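You operate a simulated robot arm through the tools that you are given. There is no shell and no other tool. Be economical: measure what you need, move in short steps, check, and stop when the job is done.

You are at the controls of a simulated two-armed robot. One attempt, no reset.

JOB
Switch off the electric toothbrush and swap it for the teal jar on the tray.
Fine: steady it with the other hand as the button goes in; stand it on the tray, put the jar in the blue drawer and shut the drawer. Set down upright: what you pick out, electric toothbrush. Where these are worked on the way, their far stop is far enough and under half their travel is too little: blue drawer.

Only the result counts: the job must be done as asked and must still hold three seconds after the hand-in. Knocking over, shifting, dropping, spilling or breaking anything else fails it.

ROBOT AND FRAMES
Two 7-joint arms with two-finger parallel grippers on one trunk, on a base that drives. Base frame: it is fixed to the floor where the robot stands at the start and does not move with it; the origin is under the middle of the robot, x ahead of it, y to its left, z up. Units: mm, rad, N and s.
The left shoulder is at the start at [70, 163, 1250], the right one opposite. With the tool pointing down near the work surface each hand reaches from about 380 to 880 mm from the robot's upright axis, wherever it stands, measured 20 degrees to its own side. Places, roughly: blue drawer [600, 100, 700]; inside of the blue drawer [600, 100, 700]; power button [500, -200, 1000]; top of the beige tray [600, -600, 900]. Payload 3.43 kg a hand.
Tool frame (each hand has its own): the origin (TCP) lies between the finger pads and is the grasp point; the fingertips stand 34 mm ahead of it; z points along the fingers, y is the line along which they close. The gripper opens to 128 mm. The fingers are 24 mm wide and 12 mm thick; the gripper's body (48 by 130 mm) begins 96 mm behind the TCP.
Orientation is that of the tool frame in the base frame, as a unit quaternion [x, y, z, w]. With the fingers straight down and closing along the base's y, the tool's x points along the base's -x, its y along +y and its z along -z.

CONTROLS
- The arms move only by the tool move_arm. It takes "left_commands", "right_commands" or both (then of equal length, played together; a hand with none holds still); each is a list of rows, each a list of 7 numbers: the gripper command, from -1 (fully open) to 1 (shut), values between in proportion, then the shift along the tool's x, y, z in mm, then the turn, a rotation vector about the tool's x, y, z in rad. In form: [[jaw, x, y, z, ax, ay, az], ...]. A call has 1 to 8 rows; each row is the pose to reach, as a shift and turn from the pose commanded when the call began, along the tool's axes at that moment. Rows are played at 5 a second. More than 50 mm and 0.15 rad between two rows, or a gripper value outside its range, and nothing of the call is played. Where a pose cannot be reached the arm comes as near as it can. A force on the tool above 40 N (or 10 N above the force at the start of the call, whichever is more), or a blocked arm, ends the call early, and 0.2 s more pass. The fingers move at their own pace (about 153 mm/s each) and stop on an object; they squeeze with about 30 N. The grip force told is the motor's: it shows also when the fingers shut on nothing. Time passes only in rows, and 0.2 s behind the last, so rows that repeat a pose let the fingers close. It gives the time, the measured TCP pose, the force on the tool (base axes), the opening and the grip force at its end, in the units of the frame above (readings bear some noise), with the torque about the TCP (base axes, N m) and any sound that the robot's microphone picked up, and new pictures: "show" is both (left out), scene, wrist or none (wrist: the cameras of the hands that moved).
- Cameras (640 x 400 px; columns grow to the right, rows downward): "scene" is now at [115.4, -29.6, 1449.2]; the picture's right is [-0.42, -0.91, 0.00], its down [-0.75, 0.35, -0.56] and it looks along [0.51, -0.24, -0.83] (base axes); focal length 254 px, centre (320, 200). "left" rides on the left gripper at [76, 11, -160] in its tool frame; the picture's right is [-0.15, 0.99, 0.00], its down [-0.88, -0.13, -0.46] and it looks along [-0.45, -0.07, 0.89] (tool axes); focal length 234 px, centre (320, 200). "right" rides on the right gripper at [76, -11, -160] in its tool frame; the picture's right is [0.15, 0.99, 0.00], its down [-0.88, 0.13, -0.46] and it looks along [-0.45, 0.07, 0.89] (tool axes); focal length 234 px, centre (320, 200). There is no depth. A picture from a camera that has moved, and an enlarged one, comes with that camera's place and axes in the base frame and with its lens.
- raise_lower(by): slides the trunk up (or, below 0, down) by that many mm; the arms and the scene camera ride with it, the base frame stays. It gives what a move gives, with no picture.
- roll_base(legs): drives the robot by 1 to 6 legs, each [ahead, left, turn to the left] in mm, mm and rad, along the robot's own axes; the way and the turn of a leg run together, so that a leg with both is an arc; at most 1500 mm and 3.142 rad a leg. The arms and the cameras ride along, it lands a little off, and it stops where it bumps. It gives what a move gives, and a new picture of the scene camera.
- pan_tilt(pan, tilt): turns the head with the scene camera to pan (to the left, within 1.501 rad either way) and tilt (down, from -0.506 to 1.204), counted from straight ahead of the robot. It gives what a move gives, and a new picture of the scene camera.
- inspect(camera, box): a new picture of the part [left, top, right, bottom] of that camera's present view, enlarged. The clock stands still meanwhile.
- finish_job(): hands the job in; it is judged then, once.

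Work in short steps. Places have to be worked out from the pictures, the camera data and where the tool is seen: move nearer, look again, correct. Check each grasp and each placing, and mend what went wrong. You have 120 turns and 260 pictures in all, those below and enlarged ones among them. Open the grippers and draw the arms clear of the work before you hand the job in, unless the task says otherwise; then end with one line.

The tools are called after "Emit:" as name(argument=value, ...) on one line, values as JSON. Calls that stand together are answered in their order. move_arm: Moves the arms, as the interface text tells. Its arguments: {"type":"object","properties":{"left_commands":{"type":"array","items":{"type":"array","items":{"type":"number"}}},"right_commands":{"type":"array","items":{"type":"array","items":{"type":"number"}}},"show":{"type":"string","enum":["both","scene","wrist","none"]}},"required":[]} The other tools are called the same way: raise_lower (by) slides the trunk up or down; roll_base (legs) drives the base; pan_tilt (pan, tilt) turns the head that bears the scene camera; inspect (camera, box) takes an enlarged picture of a part of a camera's view; finish_job () hands the job in.

At the start:

```text
time_s: 0.0
left_position: [521.8, 1.7, 1182.6]
left_orientation: [-0.001, 1.0, 0.0, 0.0]
left_force: [-0.2, 0.3, -0.2]
left_ft_torque: [0.01, 0.01, 0.01]
left_width: 127.9
left_finger_force: 0.0
right_position: [356.9, -483.7, 1165.5]
right_orientation: [0.0, 1.0, 0.0, 0.0]
right_force: [-0.1, 1.2, -0.3]
right_ft_torque: [0.01, -0.05, -0.03]
right_width: 128.0
right_finger_force: 0.1
trunk travel left (down, up): [-730.0, 210.0]
robot x, y, heading: [-1.3, 0.9, 0.004]
head pan, tilt: [-0.436, 0.976]
```

scene: 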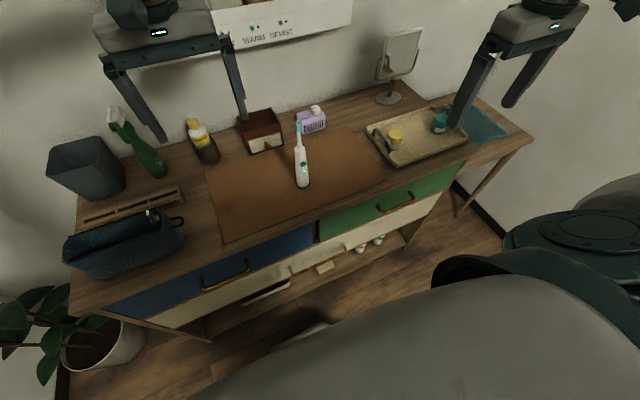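
right: 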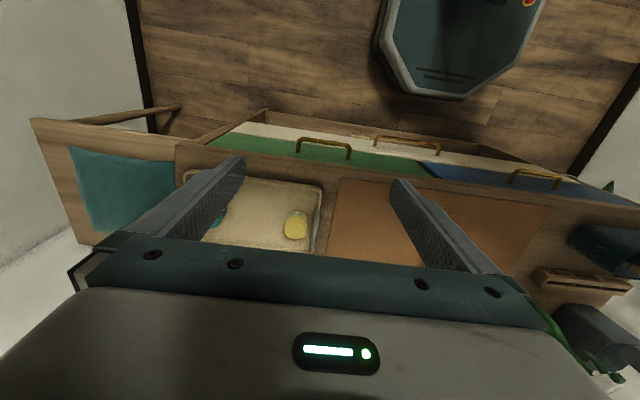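
left: 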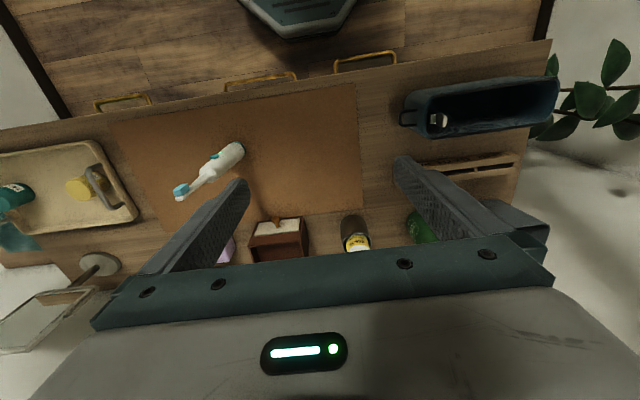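

The toothbrush stands on the brown mat and the tray is to the right. I'll enlarge the toothbrush, the tray and the drawers to measure them.

Emit:
inspect(camera="scene", box=[260, 100, 360, 200])

Emit:
inspect(camera="scene", box=[350, 80, 510, 180])

Emit:
inspect(camera="scene", box=[60, 180, 380, 380])

```text
4.00 times, centred on (310, 150) of scene
camera zoom: at [115.4, -29.6, 1449.2], right [-0.42, -0.91, 0.0], down [-0.75, 0.35, -0.56], along [0.51, -0.24, -0.83], focal length 1015 px, centre (360, 400)
```

zoom: 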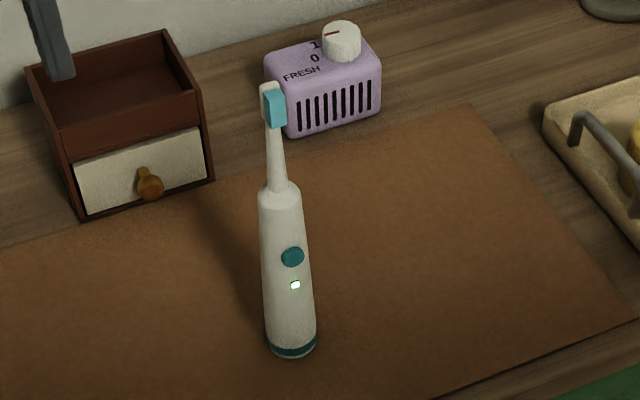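

```text
4.00 times, centred on (430, 130) of scene
camera zoom: at [115.4, -29.6, 1449.2], right [-0.42, -0.91, 0.0], down [-0.75, 0.35, -0.56], along [0.51, -0.24, -0.83], focal length 1015 px, centre (-120, 480)
```

zoom: 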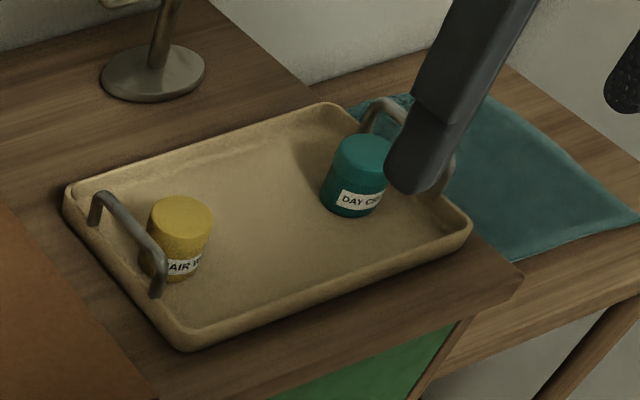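

```text
2.00 times, centred on (220, 280) of scene
camera zoom: at [115.4, -29.6, 1449.2], right [-0.42, -0.91, 0.0], down [-0.75, 0.35, -0.56], along [0.51, -0.24, -0.83], focal length 507 px, centre (520, 40)
```

zoom: 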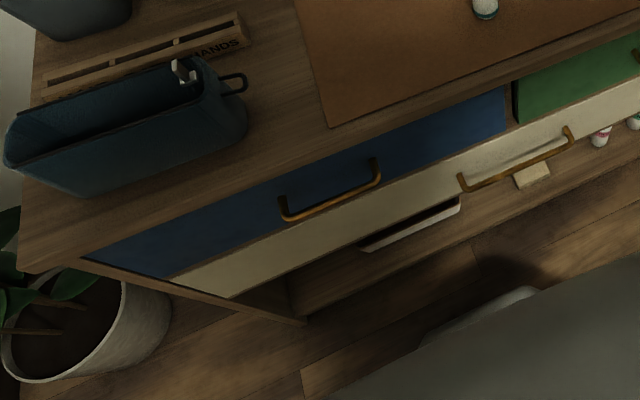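

Triangulating puts the table top at z≈862. The brush stands at about [540,-175], with its body up to about 1015 and its top about 1092, and the button at z≈972 faces -x. The right hand will hold it low from the right at a 45° tilt, so I start turning and moving that hand.

Emit:
move_arm(right_commands=[[-0.25, -15, 19, 4, 0, 0, 0.15], [-0.25, -30, 38, 8, 0, 0, 0.3], [-0.25, -45, 57, 12, 0, 0, 0.45], [-0.25, -60, 76, 16, 0, 0, 0.6], [-0.25, -75, 95, 20, 0, 0, 0.75], [-0.25, -90, 114, 24, 0, 0, 0.9], [-0.25, -105, 133, 28, 0, 0, 1.05], [-0.25, -120, 150, 30, 0, 0, 1.2]], show="scene")

```text
time_s: 1.8
left_position: [522.7, 2.3, 1180.5]
left_orientation: [-0.001, 1.0, 0.0, 0.001]
left_force: [-0.3, 0.0, -1.2]
left_ft_torque: [-0.03, 0.03, 0.0]
left_width: 128.0
left_finger_force: 0.1
right_position: [478.8, -332.6, 1134.7]
right_orientation: [0.566, 0.825, 0.0, 0.0]
right_force: [0.3, -0.2, -0.1]
right_ft_torque: [-0.01, 0.01, -0.01]
right_width: 80.2
right_finger_force: 0.1
trunk travel left (down, up): [-730.0, 210.0]
robot x, y, heading: [-3.3, 0.7, -0.001]
head pan, tilt: [-0.436, 0.976]
camera scene: at [116.4, -28.8, 1449.1], right [-0.42, -0.91, 0.0], down [-0.75, 0.35, -0.56], along [0.51, -0.24, -0.83], focal length 254 px, centre (320, 200)
```

scene: 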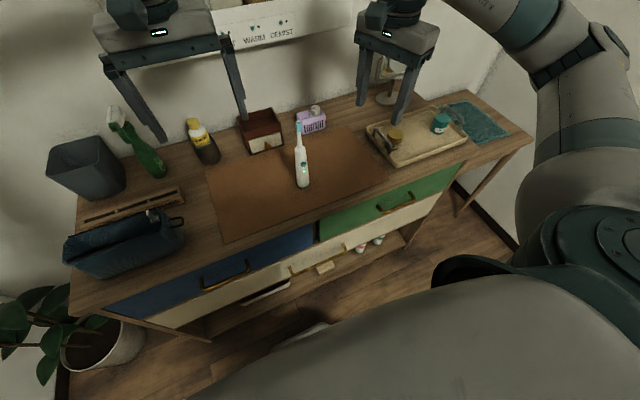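

Rotation is going the right way. Now I finish the yaw and add the 45° tilt toward a standoff point.

Emit:
move_arm(right_commands=[[-0.25, 6, 12, 17, -0.021, 0.111, 0.05], [-0.25, 11, 23, 34, -0.041, 0.221, 0.1], [-0.25, 17, 34, 51, -0.062, 0.332, 0.15], [-0.25, 23, 46, 68, -0.083, 0.443, 0.2], [-0.25, 28, 58, 84, -0.104, 0.554, 0.251], [-0.25, 34, 69, 101, -0.124, 0.664, 0.301], [-0.25, 39.4, 80.5, 118, -0.145, 0.775, 0.351]])

```text
time_s: 3.4
left_position: [522.4, 1.1, 1182.3]
left_orientation: [0.0, 1.0, 0.0, -0.001]
left_force: [-0.1, -0.4, -0.2]
left_ft_torque: [-0.01, 0.0, 0.04]
left_width: 127.7
left_finger_force: 0.0
right_position: [538.4, -268.9, 1016.8]
right_orientation: [0.654, 0.653, 0.27, -0.27]
right_force: [-0.1, 0.3, 0.2]
right_ft_torque: [0.03, 0.03, 0.0]
right_width: 80.2
right_finger_force: 0.1
trunk travel left (down, up): [-730.0, 210.0]
robot x, y, heading: [-0.6, -3.8, 0.008]
head pan, tilt: [-0.436, 0.976]
camera scene: at [115.9, -30.2, 1449.2], right [-0.42, -0.91, 0.0], down [-0.75, 0.35, -0.56], along [0.51, -0.24, -0.83], focal length 254 px, centre (320, 200)
camera right: at [526.7, -327.5, 1183.5], right [0.99, 0.1, 0.1], down [0.13, -0.94, -0.3], along [0.07, 0.31, -0.95], focal length 234 px, centre (320, 200)
```

scene: 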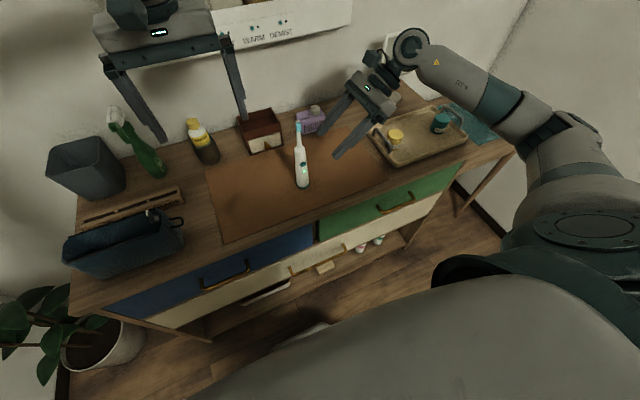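
right: 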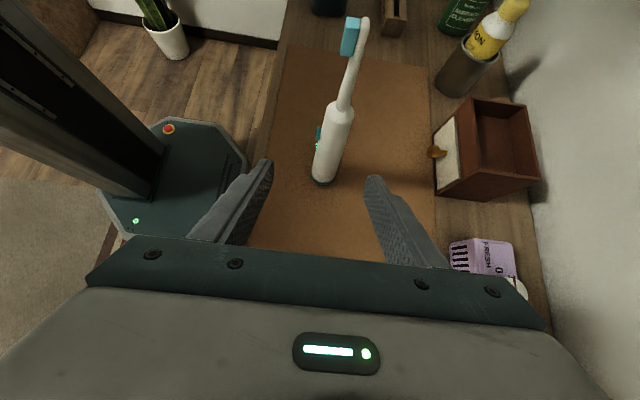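

Recomputing with the right camera, the brush axis is about [549,-175]. I advance along the tool axis to a low grip at z≈915, with the fingers straddling in x.

Emit:
move_arm(right_commands=[[-0.25, -1, 10, 15, 0, 0, 0], [-0.25, -2, 10.6, 45, 0, 0, 0], [-0.25, -3, 10.6, 75, 0, 0, 0], [-0.25, -4, 10.6, 105, 0, 0, 0], [-0.25, -5.6, 10.6, 138, 0, 0, 0]])

```text
time_s: 4.6
left_position: [521.2, 1.4, 1181.5]
left_orientation: [0.0, 1.0, 0.0, 0.0]
left_force: [-0.1, -0.2, 0.0]
left_ft_torque: [-0.02, 0.02, 0.0]
left_width: 128.0
left_finger_force: 0.1
right_position: [548.3, -174.7, 916.5]
right_orientation: [0.654, 0.654, 0.27, -0.27]
right_force: [0.0, 0.4, -0.3]
right_ft_torque: [0.01, 0.0, 0.02]
right_width: 80.2
right_finger_force: 0.1
trunk travel left (down, up): [-730.0, 210.0]
robot x, y, heading: [0.8, 2.0, -0.001]
head pan, tilt: [-0.436, 0.976]
camera scene: at [115.9, -29.1, 1449.2], right [-0.42, -0.91, 0.0], down [-0.75, 0.35, -0.56], along [0.51, -0.24, -0.83], focal length 254 px, centre (320, 200)
camera right: at [538.0, -233.0, 1082.1], right [0.99, 0.1, 0.1], down [0.13, -0.95, -0.3], along [0.07, 0.31, -0.95], focal length 234 px, centre (320, 200)
```

scene: 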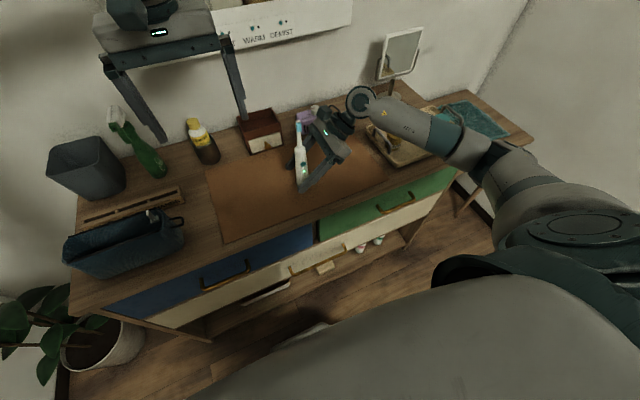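
right: 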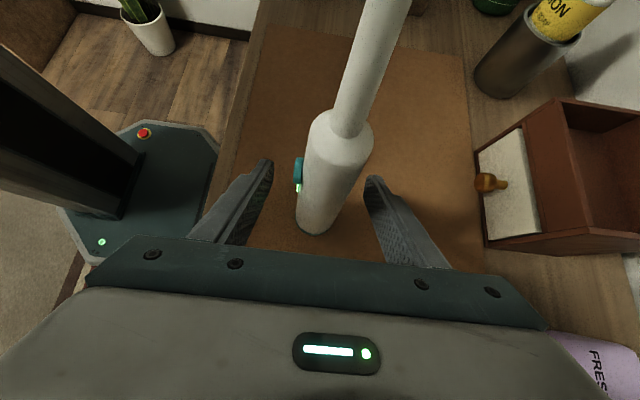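

The body sits between the fingers, maybe 3 mm further back than centred. I nudge and close.

Emit:
move_arm(right_commands=[[0.1, 0, 3, 0, 0, 0, 0], [0.4, 0, 3, 0, 0, 0, 0], [1, 0, 3, 0, 0, 0, 0], [1, 0, 3, 0, 0, 0, 0]], show="wrist")

Emit:
inspect(camera="scene", box=[240, 90, 400, 190])

```text
time_s: 5.6
left_position: [522.2, 0.6, 1181.7]
left_orientation: [-0.001, 1.0, 0.0, -0.001]
left_force: [-0.4, 0.9, 0.2]
left_ft_torque: [0.03, 0.01, 0.01]
left_width: 127.9
left_finger_force: 0.0
right_position: [551.7, -175.0, 916.0]
right_orientation: [0.653, 0.654, 0.27, -0.27]
right_force: [0.1, -0.4, 0.7]
right_ft_torque: [0.03, 0.02, 0.01]
right_width: 33.2
right_finger_force: 30.4
trunk travel left (down, up): [-730.0, 210.0]
robot x, y, heading: [-1.0, -0.2, -0.002]
head pan, tilt: [-0.436, 0.976]
camera right: at [540.7, -233.3, 1082.3], right [0.99, 0.1, 0.1], down [0.13, -0.95, -0.3], along [0.07, 0.31, -0.95], focal length 234 px, centre (320, 200)
```

right: 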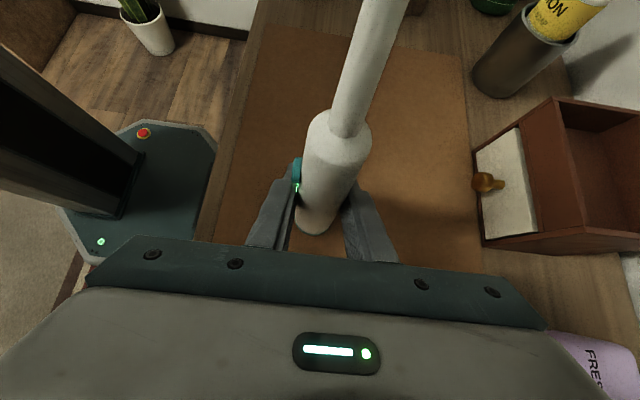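

```text
4.00 times, centred on (320, 140) of scene
camera zoom: at [115.6, -29.5, 1449.1], right [-0.42, -0.91, 0.0], down [-0.75, 0.35, -0.56], along [0.51, -0.24, -0.83], focal length 1015 px, centre (320, 440)
```

zoom: 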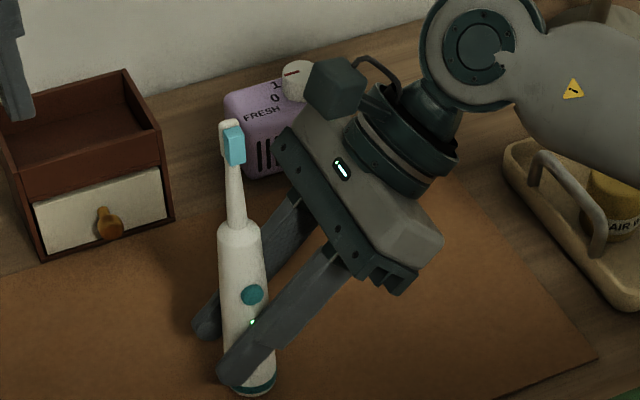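

The brush is gripped (33 mm) and the button sits at about [534,-176,961]. I swing the closed left hand back and start turning it to point along +x.

Emit:
move_arm(left_commands=[[1, 15, -8, 10, 0, -0.15, 0], [1, 30, -15, 20, 0, -0.3, 0], [1, 45, -23, 30, 0, -0.45, 0], [1, 60, -30, 45, 0, -0.6, 0], [1, 75, -38, 60, 0, -0.75, 0], [1, 90, -45, 75, 0, -0.9, 0], [1, 105, -53, 90, 0, -1.05, 0], [1, 122, -60, 100, 0, -1.2, 0]], show="scene")

```text
time_s: 7.4
left_position: [410.8, -58.2, 1088.5]
left_orientation: [0.002, 0.825, -0.001, 0.566]
left_force: [0.5, -0.1, -0.6]
left_ft_torque: [0.04, 0.03, 0.04]
left_width: 0.3
left_finger_force: 29.8
left hand out of reach, approached as far as the arm can: row 8
right_position: [551.0, -177.1, 917.1]
right_orientation: [0.653, 0.654, 0.271, -0.27]
right_force: [-0.6, -0.6, 0.3]
right_ft_torque: [0.04, -0.01, -0.02]
right_width: 33.1
right_finger_force: 29.9
trunk travel left (down, up): [-730.0, 210.0]
robot x, y, heading: [1.7, -3.1, 0.005]
head pan, tilt: [-0.436, 0.976]
camera scene: at [113.5, -32.1, 1449.2], right [-0.42, -0.91, 0.0], down [-0.75, 0.35, -0.56], along [0.51, -0.24, -0.83], focal length 254 px, centre (320, 200)
```

scene: 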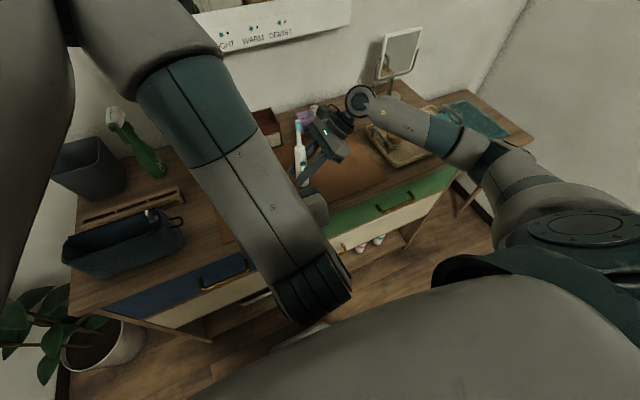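

The left hand stopped a little short of the nearest corner. I go on to a pre-press point further forward, with the fingers horizontal in front of the button.

Emit:
move_arm(left_commands=[[1, 20, -20, 20, 0, -0.07, 0], [1, 40, -45, 35, 0, -0.15, 0], [1, 60, -70, 50, 0, -0.22, 0], [1, 80, -95, 65, 0, -0.3, 0], [1, 100, -114, 80, 0, -0.37, 0]])

```text
time_s: 8.6
left_position: [566.3, -164.1, 965.6]
left_orientation: [0.0, 0.713, 0.001, 0.701]
left_force: [-4.7, 25.0, 15.9]
left_ft_torque: [0.05, 0.27, -0.44]
left_width: 0.0
left_finger_force: 29.4
left hand out of reach, approached as far as the arm can: row 1, 2, 3, 4, 5
right_position: [553.1, -178.4, 918.4]
right_orientation: [0.656, 0.653, 0.271, -0.265]
right_force: [8.8, -27.8, 1.6]
right_ft_torque: [0.24, -0.11, 0.09]
right_width: 33.2
right_finger_force: 29.6
trunk travel left (down, up): [-730.0, 210.0]
robot x, y, heading: [4.8, 1.5, -0.001]
head pan, tilt: [-0.436, 0.976]
camera scene: at [113.7, -29.0, 1449.9], right [-0.42, -0.91, 0.0], down [-0.75, 0.35, -0.56], along [0.51, -0.24, -0.83], focal length 254 px, centre (320, 200)
camera left: at [406.5, -152.1, 892.2], right [0.0, 0.99, 0.15], down [-0.44, -0.13, 0.89], along [0.9, -0.07, 0.44], focal length 234 px, centre (320, 200)
```

scene: 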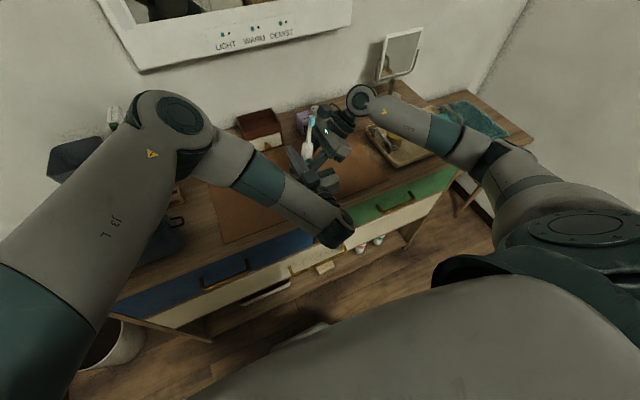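
left: 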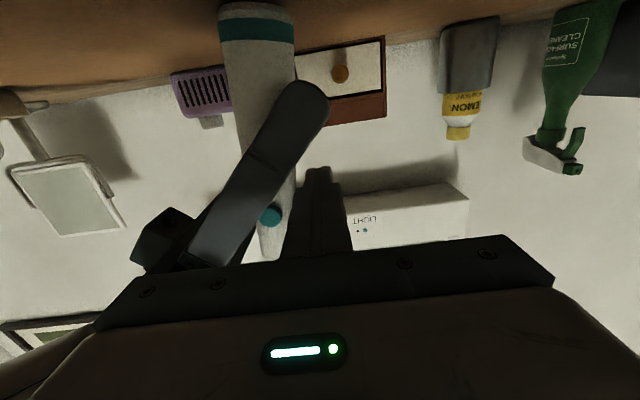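

The horizontal pose isn't reachable that close in, so the left hand slid past the button and is pressing the brush sideways. I move it straight off to +y first.

Emit:
move_arm(left_commands=[[1, 0, 15, 0, 0, 0, 0], [1, 0, 35, 0, 0, 0.05, 0], [1, 0, 60, 0, 0, 0.1, 0], [1, -10, 90, 0, 0, 0.2, 0], [1, -30, 120, 0, 0, 0.3, 0]])

Emit:
inspect(camera="scene", box=[240, 90, 400, 190])

```text
time_s: 9.8
left_position: [563.3, -46.4, 994.0]
left_orientation: [-0.001, 0.806, 0.0, 0.592]
left_force: [0.2, 0.0, -0.1]
left_ft_torque: [-0.01, 0.03, -0.02]
left_width: 0.0
left_finger_force: 29.7
left hand out of reach, approached as far as the arm can: row 1
right_position: [551.1, -172.5, 917.4]
right_orientation: [0.653, 0.654, 0.27, -0.27]
right_force: [-0.7, 5.8, 12.6]
right_ft_torque: [0.08, 0.05, -0.01]
right_width: 32.8
right_finger_force: 29.6
trunk travel left (down, up): [-730.0, 210.0]
robot x, y, heading: [-2.9, 0.7, 0.002]
head pan, tilt: [-0.436, 0.976]
camera scene: at [113.7, -26.8, 1449.3], right [-0.42, -0.91, 0.0], down [-0.75, 0.35, -0.56], along [0.51, -0.24, -0.83], focal length 254 px, centre (320, 200)
camera left: at [389.0, -34.3, 968.4], right [0.04, 0.99, 0.14], down [-0.17, -0.13, 0.98], along [0.98, -0.07, 0.17], focal length 234 px, centre (320, 200)
```

scene: 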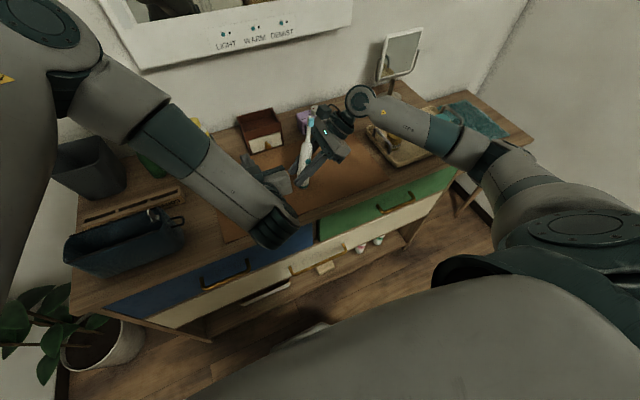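
left: 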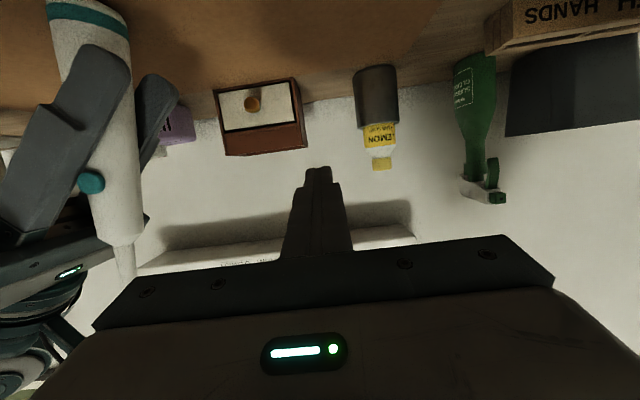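

```text
4.00 times, centred on (320, 140) of scene
camera zoom: at [113.7, -26.8, 1449.3], right [-0.42, -0.91, 0.0], down [-0.75, 0.35, -0.56], along [0.51, -0.24, -0.83], focal length 1015 px, centre (320, 440)
```

zoom: 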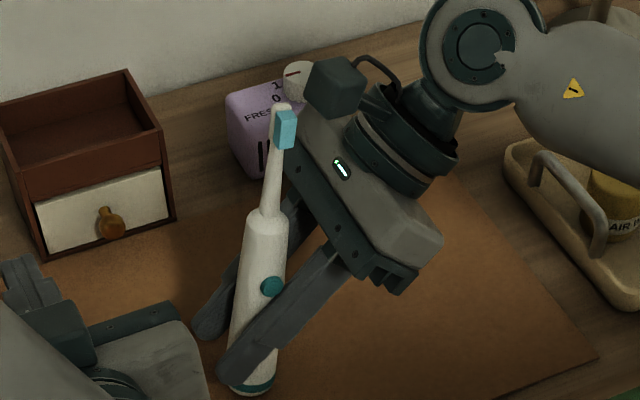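

The brush has turned about 8° in the grip, leaning to -y. I rotate the right hand to bring it upright, lifting slightly so it isn't jammed on the mat. The left hand meanwhile lifts away to the left.

Emit:
move_arm(right_commands=[[1, 2, 0, -2, 0, -0.05, 0], [1, 3, 0, -3, 0, -0.1, 0], [1, 3, 0, -3, 0, -0.14, 0]], left_commands=[[1, -10, 10, -10, 0, 0.1, 0], [1, -20, 20, -20, 0, 0.2, 0], [1, -40, 30, -20, 0, 0.3, 0]])

Emit:
inspect(camera="scene", box=[240, 90, 400, 190])

```text
time_s: 10.6
left_position: [554.8, -18.7, 1036.9]
left_orientation: [0.0, 0.885, 0.0, 0.466]
left_force: [-0.1, -1.1, 0.4]
left_ft_torque: [-0.05, -0.03, -0.01]
left_width: 0.0
left_finger_force: 30.0
right_position: [550.4, -174.9, 921.1]
right_orientation: [0.671, 0.671, 0.223, -0.223]
right_force: [0.3, 0.7, -0.8]
right_ft_torque: [-0.01, 0.01, 0.01]
right_width: 33.0
right_finger_force: 30.2
trunk travel left (down, up): [-730.0, 210.0]
robot x, y, heading: [3.9, 2.8, 0.003]
head pan, tilt: [-0.436, 0.976]
camera scene: at [115.2, -28.0, 1449.1], right [-0.42, -0.91, 0.0], down [-0.75, 0.35, -0.56], along [0.51, -0.24, -0.83], focal length 254 px, centre (320, 200)
camera right: at [540.0, -208.6, 1092.7], right [0.99, 0.12, 0.09], down [0.13, -0.98, -0.16], along [0.07, 0.17, -0.98], focal length 234 px, centre (320, 200)
camera left: at [382.0, -6.0, 1064.8], right [0.08, 0.99, 0.12], down [0.12, -0.13, 0.98], along [0.99, -0.07, -0.13], focal length 234 px, centre (320, 200)
```

scene: 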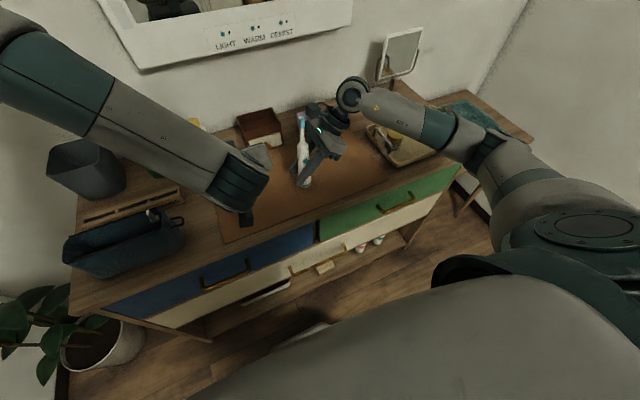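
right: 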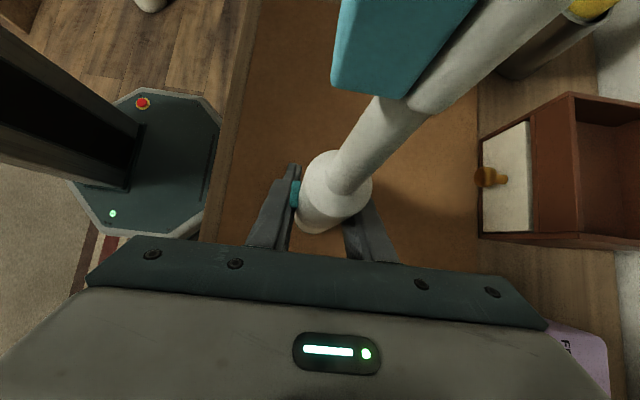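
left: 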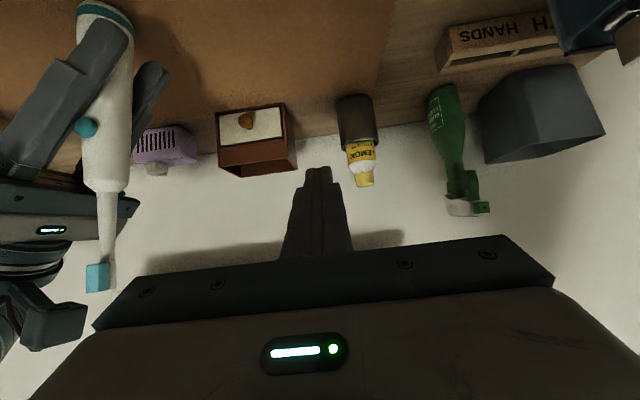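

```text
4.00 times, centred on (320, 140) of scene
camera zoom: at [115.2, -28.0, 1449.1], right [-0.42, -0.91, 0.0], down [-0.75, 0.35, -0.56], along [0.51, -0.24, -0.83], focal length 1015 px, centre (320, 440)
```

zoom: 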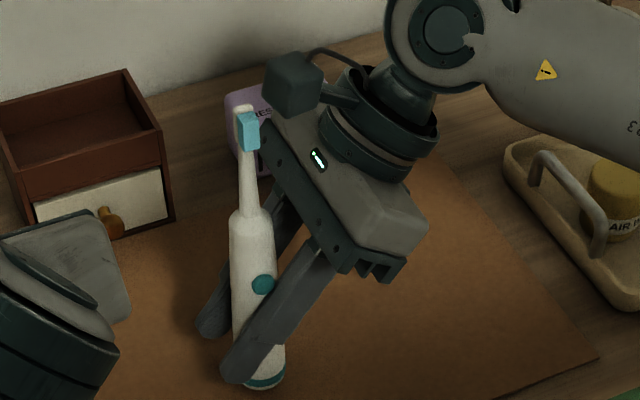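

The brush is upright again, judged by its convergence to the nadir point. I lower it gently to find contact with the mat.

Emit:
move_arm(right_commands=[[1, -1.2, 0, 1.6, 0, 0, 0], [1, -2.4, 0, 3.2, 0, 0, 0], [1, -2.4, 0, 3.2, 0, 0, 0]], show="none")

```text
time_s: 11.4
left_position: [555.8, -20.9, 1036.7]
left_orientation: [-0.001, 0.884, 0.001, 0.467]
left_force: [0.2, 0.3, 0.3]
left_ft_torque: [-0.03, -0.02, 0.02]
left_width: 0.3
left_finger_force: 29.7
right_position: [552.0, -175.4, 917.1]
right_orientation: [0.671, 0.671, 0.224, -0.223]
right_force: [-0.5, -0.5, -2.3]
right_ft_torque: [0.0, -0.04, 0.01]
right_width: 32.7
right_finger_force: 29.5
trunk travel left (down, up): [-730.0, 210.0]
robot x, y, heading: [0.1, 1.4, -0.003]
head pan, tilt: [-0.436, 0.976]
```

There's no upward force yet, so I go lower.

Emit:
move_arm(right_commands=[[1, -0.9, 0, 1.2, 0, 0, 0], [1, -1.8, 0, 2.4, 0, 0, 0], [1, -1.8, 0, 2.4, 0, 0, 0]], show="none")

Emit:
inspect(camera="scene", box=[270, 150, 340, 194])

```text
time_s: 12.2
left_position: [556.6, -19.5, 1037.0]
left_orientation: [-0.001, 0.885, 0.0, 0.466]
left_force: [1.0, -1.0, 0.0]
left_ft_torque: [0.0, 0.01, 0.0]
left_width: 0.0
left_finger_force: 29.6
right_position: [550.7, -173.5, 915.8]
right_orientation: [0.67, 0.67, 0.226, -0.224]
right_force: [-0.6, -2.0, 8.8]
right_ft_torque: [-0.32, -0.09, -0.03]
right_width: 33.1
right_finger_force: 29.7
trunk travel left (down, up): [-730.0, 210.0]
robot x, y, heading: [0.2, -3.0, 0.002]
head pan, tilt: [-0.436, 0.976]
```

```text
9.09 times, centred on (305, 172) of scene
camera zoom: at [114.5, -29.4, 1449.4], right [-0.42, -0.91, 0.0], down [-0.75, 0.35, -0.56], along [0.51, -0.24, -0.83], focal length 2306 px, centre (456, 454)
```

zoom: 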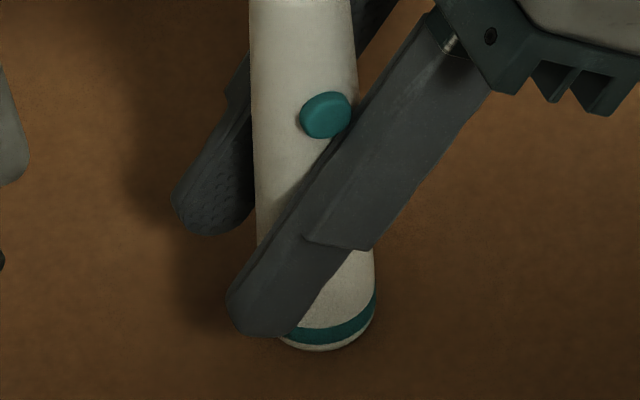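

Contact is confirmed at 8.8 N. I open the gripper to let the brush stand and look.

Emit:
move_arm(right_commands=[[0.4, 0, 0, 0, 0, 0, 0], [0.2, 0, 0, 0, 0, 0, 0], [0.0, 0, 0, 0, 0, 0, 0]], show="none")

Emit:
inspect(camera="scene", box=[240, 90, 400, 190])

```text
time_s: 13.0
left_position: [557.3, -20.0, 1037.1]
left_orientation: [-0.001, 0.885, 0.001, 0.466]
left_force: [-0.2, 0.6, 0.5]
left_ft_torque: [0.02, 0.03, 0.01]
left_width: 0.0
left_finger_force: 30.2
right_position: [552.0, -174.6, 913.5]
right_orientation: [0.671, 0.671, 0.224, -0.224]
right_force: [-0.6, -0.2, 0.0]
right_ft_torque: [0.04, -0.01, -0.01]
right_width: 63.9
right_finger_force: 0.1
trunk travel left (down, up): [-730.0, 210.0]
robot x, y, heading: [-0.9, 3.6, 0.002]
head pan, tilt: [-0.436, 0.976]
```

```text
4.00 times, centred on (320, 140) of scene
camera zoom: at [115.7, -29.6, 1449.1], right [-0.42, -0.91, 0.0], down [-0.75, 0.35, -0.56], along [0.51, -0.24, -0.83], focal length 1015 px, centre (320, 440)
```

zoom: 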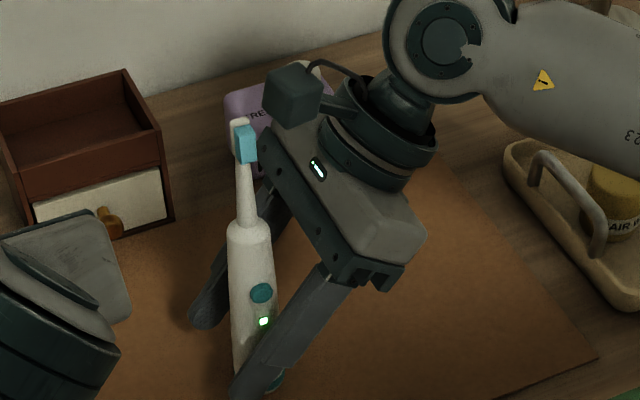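

The brush stands upright and the LED is still green (on). It now stands at y≈-184. I regrip with a flatter hand and lower, for more clearance to the button.

Emit:
move_arm(right_commands=[[0.0, -4, 0, 1, 0, 0.1, 0], [0.0, -7, 0, 1, 0, 0.2, 0], [0.0, -10.4, -0.5, 1.6, 0, 0.3, 0], [0.2, -10.4, -0.5, 1.6, 0, 0.3, 0], [0.4, -10.4, -0.5, 1.6, 0, 0.3, 0], [1, -10.4, -0.5, 1.6, 0, 0.3, 0], [1, -10.4, -0.5, 1.6, 0, 0.3, 0]], show="none")

Emit:
inspect(camera="scene", box=[240, 90, 400, 190])

```text
time_s: 14.6
left_position: [556.6, -19.4, 1037.9]
left_orientation: [-0.001, 0.884, 0.0, 0.467]
left_force: [-0.5, 0.9, -0.1]
left_ft_torque: [-0.01, 0.01, -0.02]
left_width: 0.0
left_finger_force: 29.7
right_position: [550.9, -181.4, 905.4]
right_orientation: [0.63, 0.63, 0.322, -0.321]
right_force: [0.7, 0.0, 0.0]
right_ft_torque: [0.0, -0.01, -0.02]
right_width: 34.0
right_finger_force: 30.0
trunk travel left (down, up): [-730.0, 210.0]
robot x, y, heading: [4.0, 2.7, -0.003]
head pan, tilt: [-0.436, 0.976]
```

```text
4.00 times, centred on (320, 140) of scene
camera zoom: at [115.5, -29.6, 1449.2], right [-0.42, -0.91, 0.0], down [-0.75, 0.35, -0.56], along [0.51, -0.24, -0.83], focal length 1015 px, centre (320, 440)
```

zoom: 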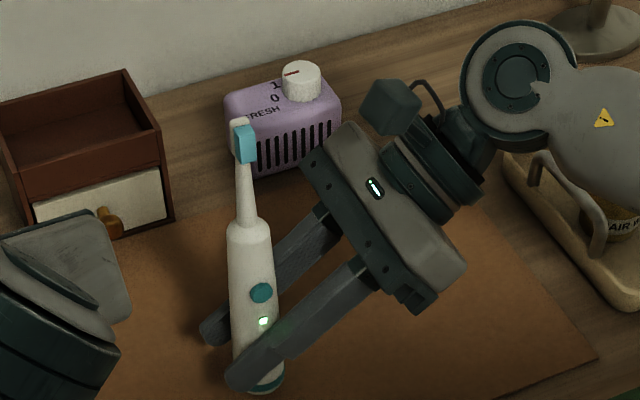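

The grip is good. The button is now at about [534,-183,962]. I retreat the left hand in x first and tilt it to about 45°, to test reach before coming across.

Emit:
move_arm(left_commands=[[1, 17, -5, -25, 0, 0.06, 0], [1, 34, -10, -50, 0, 0.12, 0], [1, 50.7, -20, -74, 0, 0.187, 0]], show="none")

```text
time_s: 15.4
left_position: [468.3, -39.0, 1037.5]
left_orientation: [-0.001, 0.925, 0.0, 0.381]
left_force: [0.1, -0.7, 0.3]
left_ft_torque: [0.01, -0.01, 0.04]
left_width: 0.0
left_finger_force: 29.8
right_position: [550.8, -181.6, 905.8]
right_orientation: [0.63, 0.63, 0.321, -0.322]
right_force: [-0.8, -1.1, 2.1]
right_ft_torque: [-0.02, 0.01, 0.01]
right_width: 33.5
right_finger_force: 29.9
trunk travel left (down, up): [-730.0, 210.0]
robot x, y, heading: [-1.5, -0.9, -0.0]
head pan, tilt: [-0.436, 0.976]
```

That's reachable. Now I come across and down to just in front of the button.

Emit:
move_arm(left_commands=[[1, 10, -36, 9, 0, 0, 0], [1, 20, -72, 19, 0, 0, 0], [1, 31, -108, 29, 0, 0, 0], [1, 43, -144, 40, 0, 0, 0]])

Emit:
inspect(camera="scene", box=[240, 90, 400, 190])

```text
time_s: 16.4
left_position: [465.3, -184.7, 978.9]
left_orientation: [-0.001, 0.924, 0.001, 0.383]
left_force: [-0.5, -0.9, -0.3]
left_ft_torque: [0.06, -0.02, 0.04]
left_width: 0.0
left_finger_force: 29.6
right_position: [550.3, -184.2, 905.5]
right_orientation: [0.629, 0.63, 0.321, -0.322]
right_force: [0.5, -1.0, 1.9]
right_ft_torque: [-0.08, -0.03, 0.0]
right_width: 33.7
right_finger_force: 29.6
trunk travel left (down, up): [-730.0, 210.0]
robot x, y, heading: [3.2, -0.3, 0.0]
head pan, tilt: [-0.436, 0.976]
camera scene: at [115.1, -31.4, 1449.2], right [-0.42, -0.91, 0.0], down [-0.75, 0.35, -0.56], along [0.51, -0.24, -0.83], focal length 254 px, centre (320, 200)
camera left: at [298.9, -173.5, 1037.1], right [0.1, 0.99, 0.1], down [0.3, -0.13, 0.94], along [0.95, -0.06, -0.31], focal length 234 px, centre (320, 200)
```

scene: 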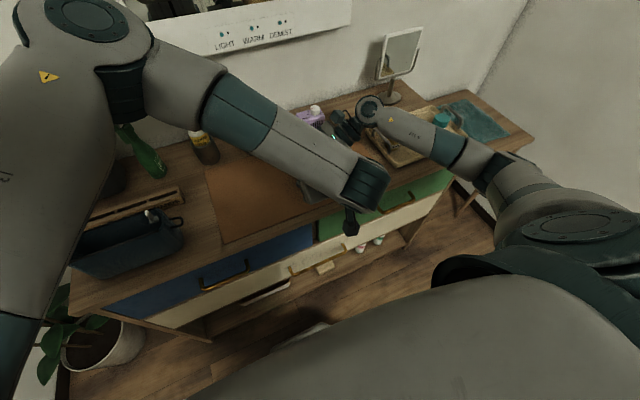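
left: 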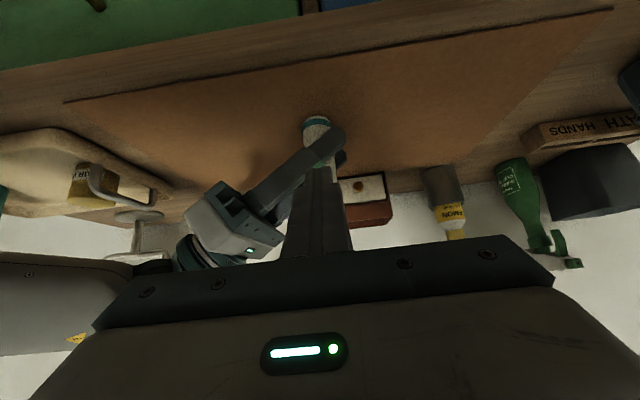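

```text
4.00 times, centred on (320, 140) of scene
camera zoom: at [115.1, -31.4, 1449.2], right [-0.42, -0.91, 0.0], down [-0.75, 0.35, -0.56], along [0.51, -0.24, -0.83], focal length 1015 px, centre (320, 440)
```

zoom: 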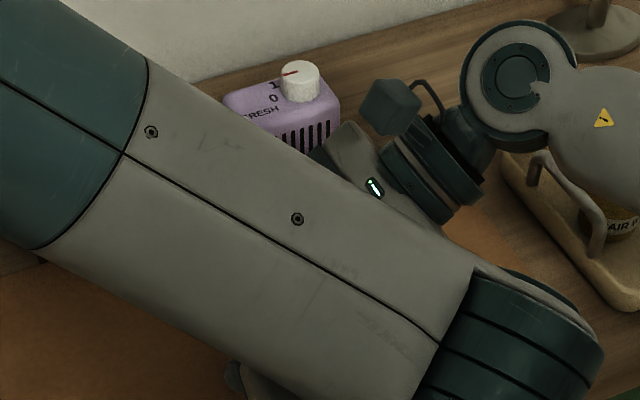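

The left camera shows the brush at y≈-181.5, and the left fingertip is lined up in front of it. I advance toward contact.

Emit:
move_arm(left_commands=[[1, -10, 2, 10, 0, 0, 0], [1, -19, 2, 19, 0, 0, 0], [1, -22, 2, 22, 0, 0, 0], [1, -24, 2, 24, 0, 0, 0]], show="wrist")

Emit:
inspect(camera="right", box=[220, 100, 420, 225])

```text
time_s: 17.4
left_position: [500.0, -180.7, 978.2]
left_orientation: [-0.001, 0.924, 0.0, 0.381]
left_force: [-0.3, -0.4, -0.2]
left_ft_torque: [0.01, -0.01, -0.02]
left_width: 0.1
left_finger_force: 29.3
right_position: [550.3, -181.9, 905.2]
right_orientation: [0.63, 0.63, 0.322, -0.322]
right_force: [0.1, 0.4, 0.7]
right_ft_torque: [0.02, 0.01, 0.01]
right_width: 33.7
right_finger_force: 29.9
trunk travel left (down, up): [-730.0, 210.0]
robot x, y, heading: [-4.0, -0.9, -0.002]
head pan, tilt: [-0.436, 0.976]
camera left: at [332.9, -169.3, 1037.3], right [0.1, 0.99, 0.1], down [0.3, -0.13, 0.94], along [0.95, -0.07, -0.31], focal length 234 px, centre (320, 200)
```

left: 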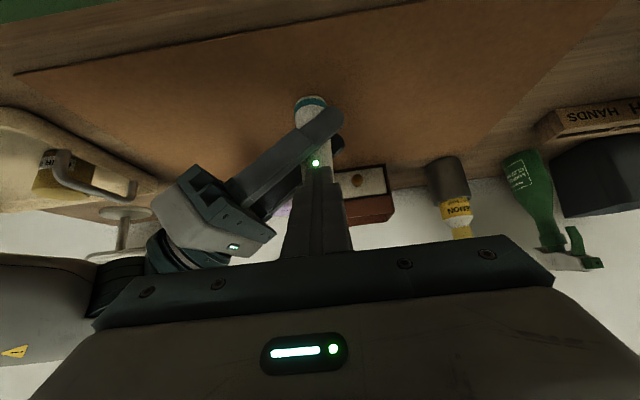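

```text
3.20 times, centred on (320, 162) of right
camera zoom: at [539.6, -266.6, 1060.0], right [0.99, 0.09, 0.12], down [0.13, -0.89, -0.45], along [0.07, 0.46, -0.89], focal length 749 px, centre (320, 320)
```

zoom: 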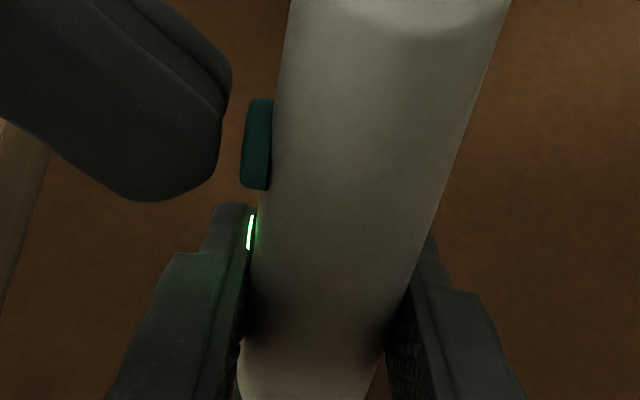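

The right camera gives a clear view: the left fingertip is 3–4 mm in front of the button at the right height. I press in small steps.

Emit:
move_arm(left_commands=[[1, -2, 0, 2, 0, 0, 0], [1, -3.5, 0, 3.5, 0, 0, 0], [1, -5, 0, 5, 0, 0, 0], [1, -5, 0, 5, 0, 0, 0]], show="none")

Emit:
inspect(camera="right", box=[220, 100, 420, 225])

```text
time_s: 18.4
left_position: [505.9, -182.1, 978.0]
left_orientation: [-0.001, 0.925, 0.0, 0.381]
left_force: [-14.5, -1.5, 7.4]
left_ft_torque: [-0.03, -0.01, -0.07]
left_width: 0.0
left_finger_force: 29.6
right_position: [550.9, -183.1, 905.0]
right_orientation: [0.63, 0.629, 0.322, -0.322]
right_force: [15.6, 1.7, -0.8]
right_ft_torque: [-0.04, 0.45, 0.01]
right_width: 33.8
right_finger_force: 29.5
trunk travel left (down, up): [-730.0, 210.0]
robot x, y, heading: [0.8, 2.5, 0.0]
head pan, tilt: [-0.436, 0.976]
heard: click
```

```text
3.20 times, centred on (320, 162) of right
camera zoom: at [540.1, -266.8, 1060.4], right [0.99, 0.08, 0.12], down [0.13, -0.89, -0.45], along [0.07, 0.46, -0.89], focal length 749 px, centre (320, 320)
```

zoom: 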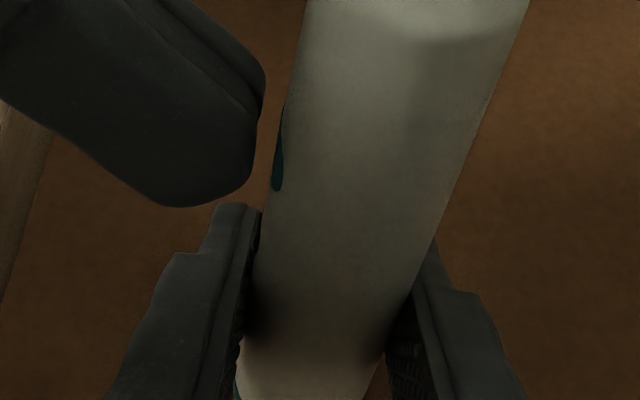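

It clicked and the LED is out. I back the left hand off straight along -x.

Emit:
move_arm(left_commands=[[1, 10, 0, -10, 0, 0, 0], [1, 27, 0, -27, 0, 0, 0], [1, 20, 40, -40, 0, 0, 0], [1, 10, 80, -60, 0, 0, 0], [1, 0, 120, -80, 0, 0, 0]], show="none")

Emit:
inspect(camera="scene", box=[240, 90, 400, 190])

Emit:
inspect(camera="right", box=[220, 100, 420, 225])

```text
time_s: 19.6
left_position: [450.9, -59.9, 1036.1]
left_orientation: [-0.002, 0.924, 0.0, 0.382]
left_force: [0.2, 0.3, 0.1]
left_ft_torque: [0.0, 0.02, -0.03]
left_width: 0.0
left_finger_force: 30.0
right_position: [549.9, -181.9, 905.7]
right_orientation: [0.63, 0.63, 0.321, -0.321]
right_force: [-0.6, -0.6, 4.4]
right_ft_torque: [-0.04, -0.07, -0.04]
right_width: 33.7
right_finger_force: 30.0
trunk travel left (down, up): [-730.0, 210.0]
robot x, y, heading: [0.2, -3.1, -0.001]
head pan, tilt: [-0.436, 0.976]
```

```text
4.00 times, centred on (320, 140) of scene
camera zoom: at [114.5, -27.4, 1449.2], right [-0.42, -0.91, 0.0], down [-0.75, 0.35, -0.56], along [0.51, -0.24, -0.83], focal length 1015 px, centre (320, 440)
```

zoom: 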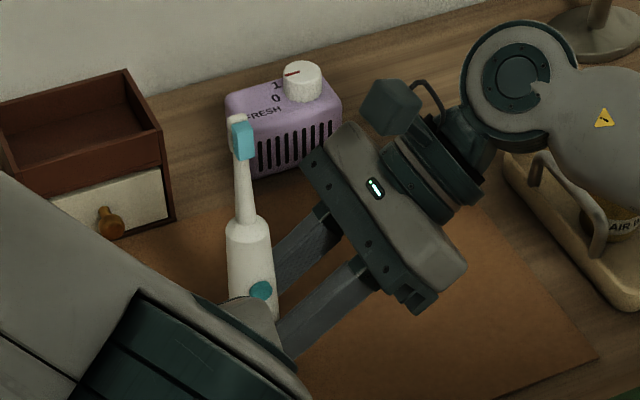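

```text
3.20 times, centred on (320, 162) of right
camera zoom: at [539.0, -265.4, 1060.6], right [0.99, 0.09, 0.12], down [0.13, -0.89, -0.44], along [0.07, 0.45, -0.89], focal length 749 px, centre (320, 320)
```

zoom: 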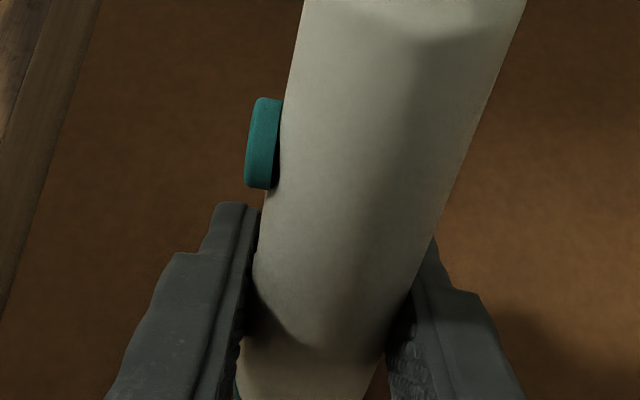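

The brush is switched off with the LED dark. I lift it 110 mm straight up, keeping it upright, so the base can strafe right to the tray.

Emit:
move_arm(right_commands=[[1, 8.1, 0, -5.9, 0, 0, 0], [1, 28, 0, -20, 0, 0, 0], [1, 50, 0, -36, 0, 0, 0], [1, 70, 0, -51, 0, 0, 0], [1, 89, 0, -64.5, 0, 0, 0]])

```text
time_s: 20.8
left_position: [450.9, -60.8, 1034.9]
left_orientation: [-0.001, 0.925, 0.0, 0.381]
left_force: [0.3, 0.5, 0.1]
left_ft_torque: [0.01, 0.0, -0.04]
left_width: 0.1
left_finger_force: 30.5
right_position: [550.5, -181.8, 1015.6]
right_orientation: [0.629, 0.63, 0.321, -0.323]
right_force: [-0.2, 0.3, -1.3]
right_ft_torque: [-0.01, -0.01, -0.01]
right_width: 34.0
right_finger_force: 30.3
trunk travel left (down, up): [-730.0, 210.0]
robot x, y, heading: [-0.5, 0.9, -0.0]
head pan, tilt: [-0.436, 0.976]
camera scene: at [115.5, -29.4, 1449.1], right [-0.42, -0.91, 0.0], down [-0.75, 0.35, -0.56], along [0.51, -0.24, -0.83], focal length 254 px, centre (320, 200)
camera right: at [540.3, -266.2, 1169.7], right [0.99, 0.09, 0.12], down [0.13, -0.89, -0.45], along [0.07, 0.46, -0.89], focal length 234 px, centre (320, 200)
```

scene: 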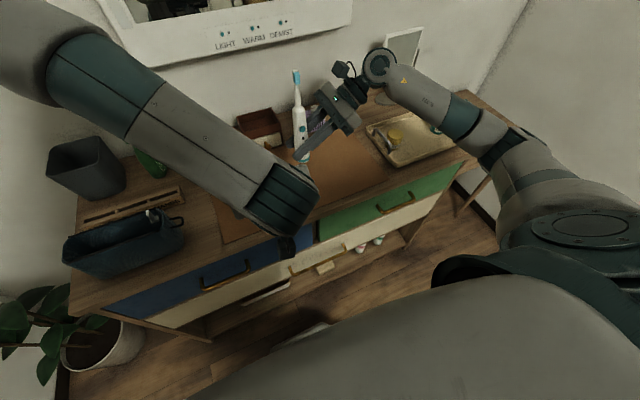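
right: 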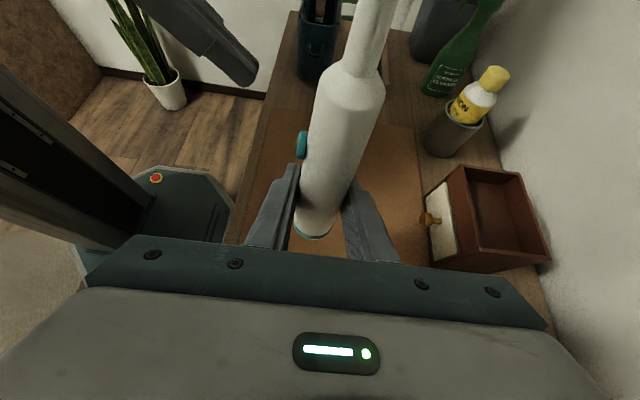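

The brush is clear. I strafe the base 350 mm to the right.

Emit:
roll_base(legs=[[0, -350, 0]])

Emit:
inspect(camera="scene", box=[240, 60, 480, 210])

Emit:
inspect(camera="right", box=[0, 0, 640, 400])

```text
time_s: 23.1
left_position: [451.4, -410.5, 1035.4]
left_orientation: [-0.001, 0.924, 0.0, 0.382]
left_force: [-0.6, 0.1, 0.4]
left_ft_torque: [0.01, -0.01, 0.01]
left_width: 0.0
left_finger_force: 29.8
right_position: [551.6, -531.9, 1015.3]
right_orientation: [0.629, 0.63, 0.321, -0.322]
right_force: [-0.5, -0.3, -1.2]
right_ft_torque: [0.0, -0.02, 0.02]
right_width: 34.0
right_finger_force: 30.0
trunk travel left (down, up): [-730.0, 210.0]
robot x, y, heading: [-0.0, -350.3, -0.003]
head pan, tilt: [-0.436, 0.976]
camera scene: at [115.7, -379.6, 1449.2], right [-0.42, -0.91, 0.0], down [-0.75, 0.35, -0.56], along [0.51, -0.24, -0.83], focal length 254 px, centre (320, 200)
```

scene: 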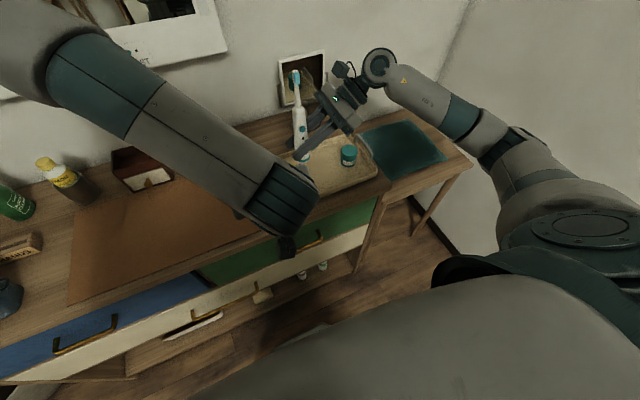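

```text
2.67 times, centred on (360, 135) of scene
camera zoom: at [115.7, -379.6, 1449.2], right [-0.42, -0.91, 0.0], down [-0.75, 0.35, -0.56], along [0.51, -0.24, -0.83], focal length 676 px, centre (213, 373)
```

zoom: 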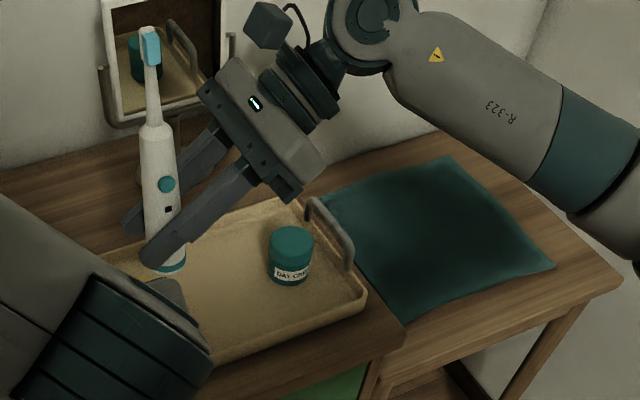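

```text
1.00 times, centred on (320, 200) of right (not enlarged: the box is as wide or as high as the picture)
camera zoom: at [540.7, -616.1, 1169.5], right [0.99, 0.09, 0.12], down [0.13, -0.89, -0.45], along [0.07, 0.46, -0.89], focal length 234 px, centre (320, 200)
```

zoom: 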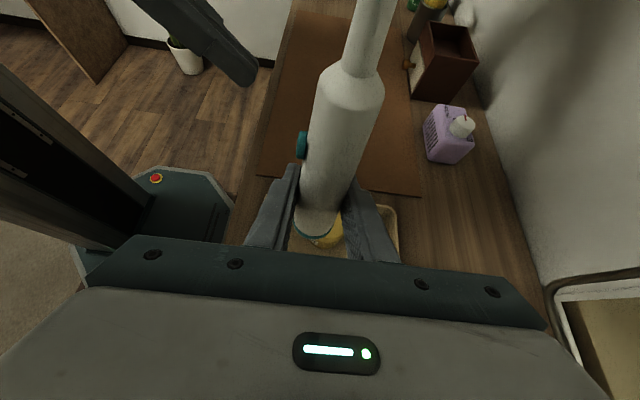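

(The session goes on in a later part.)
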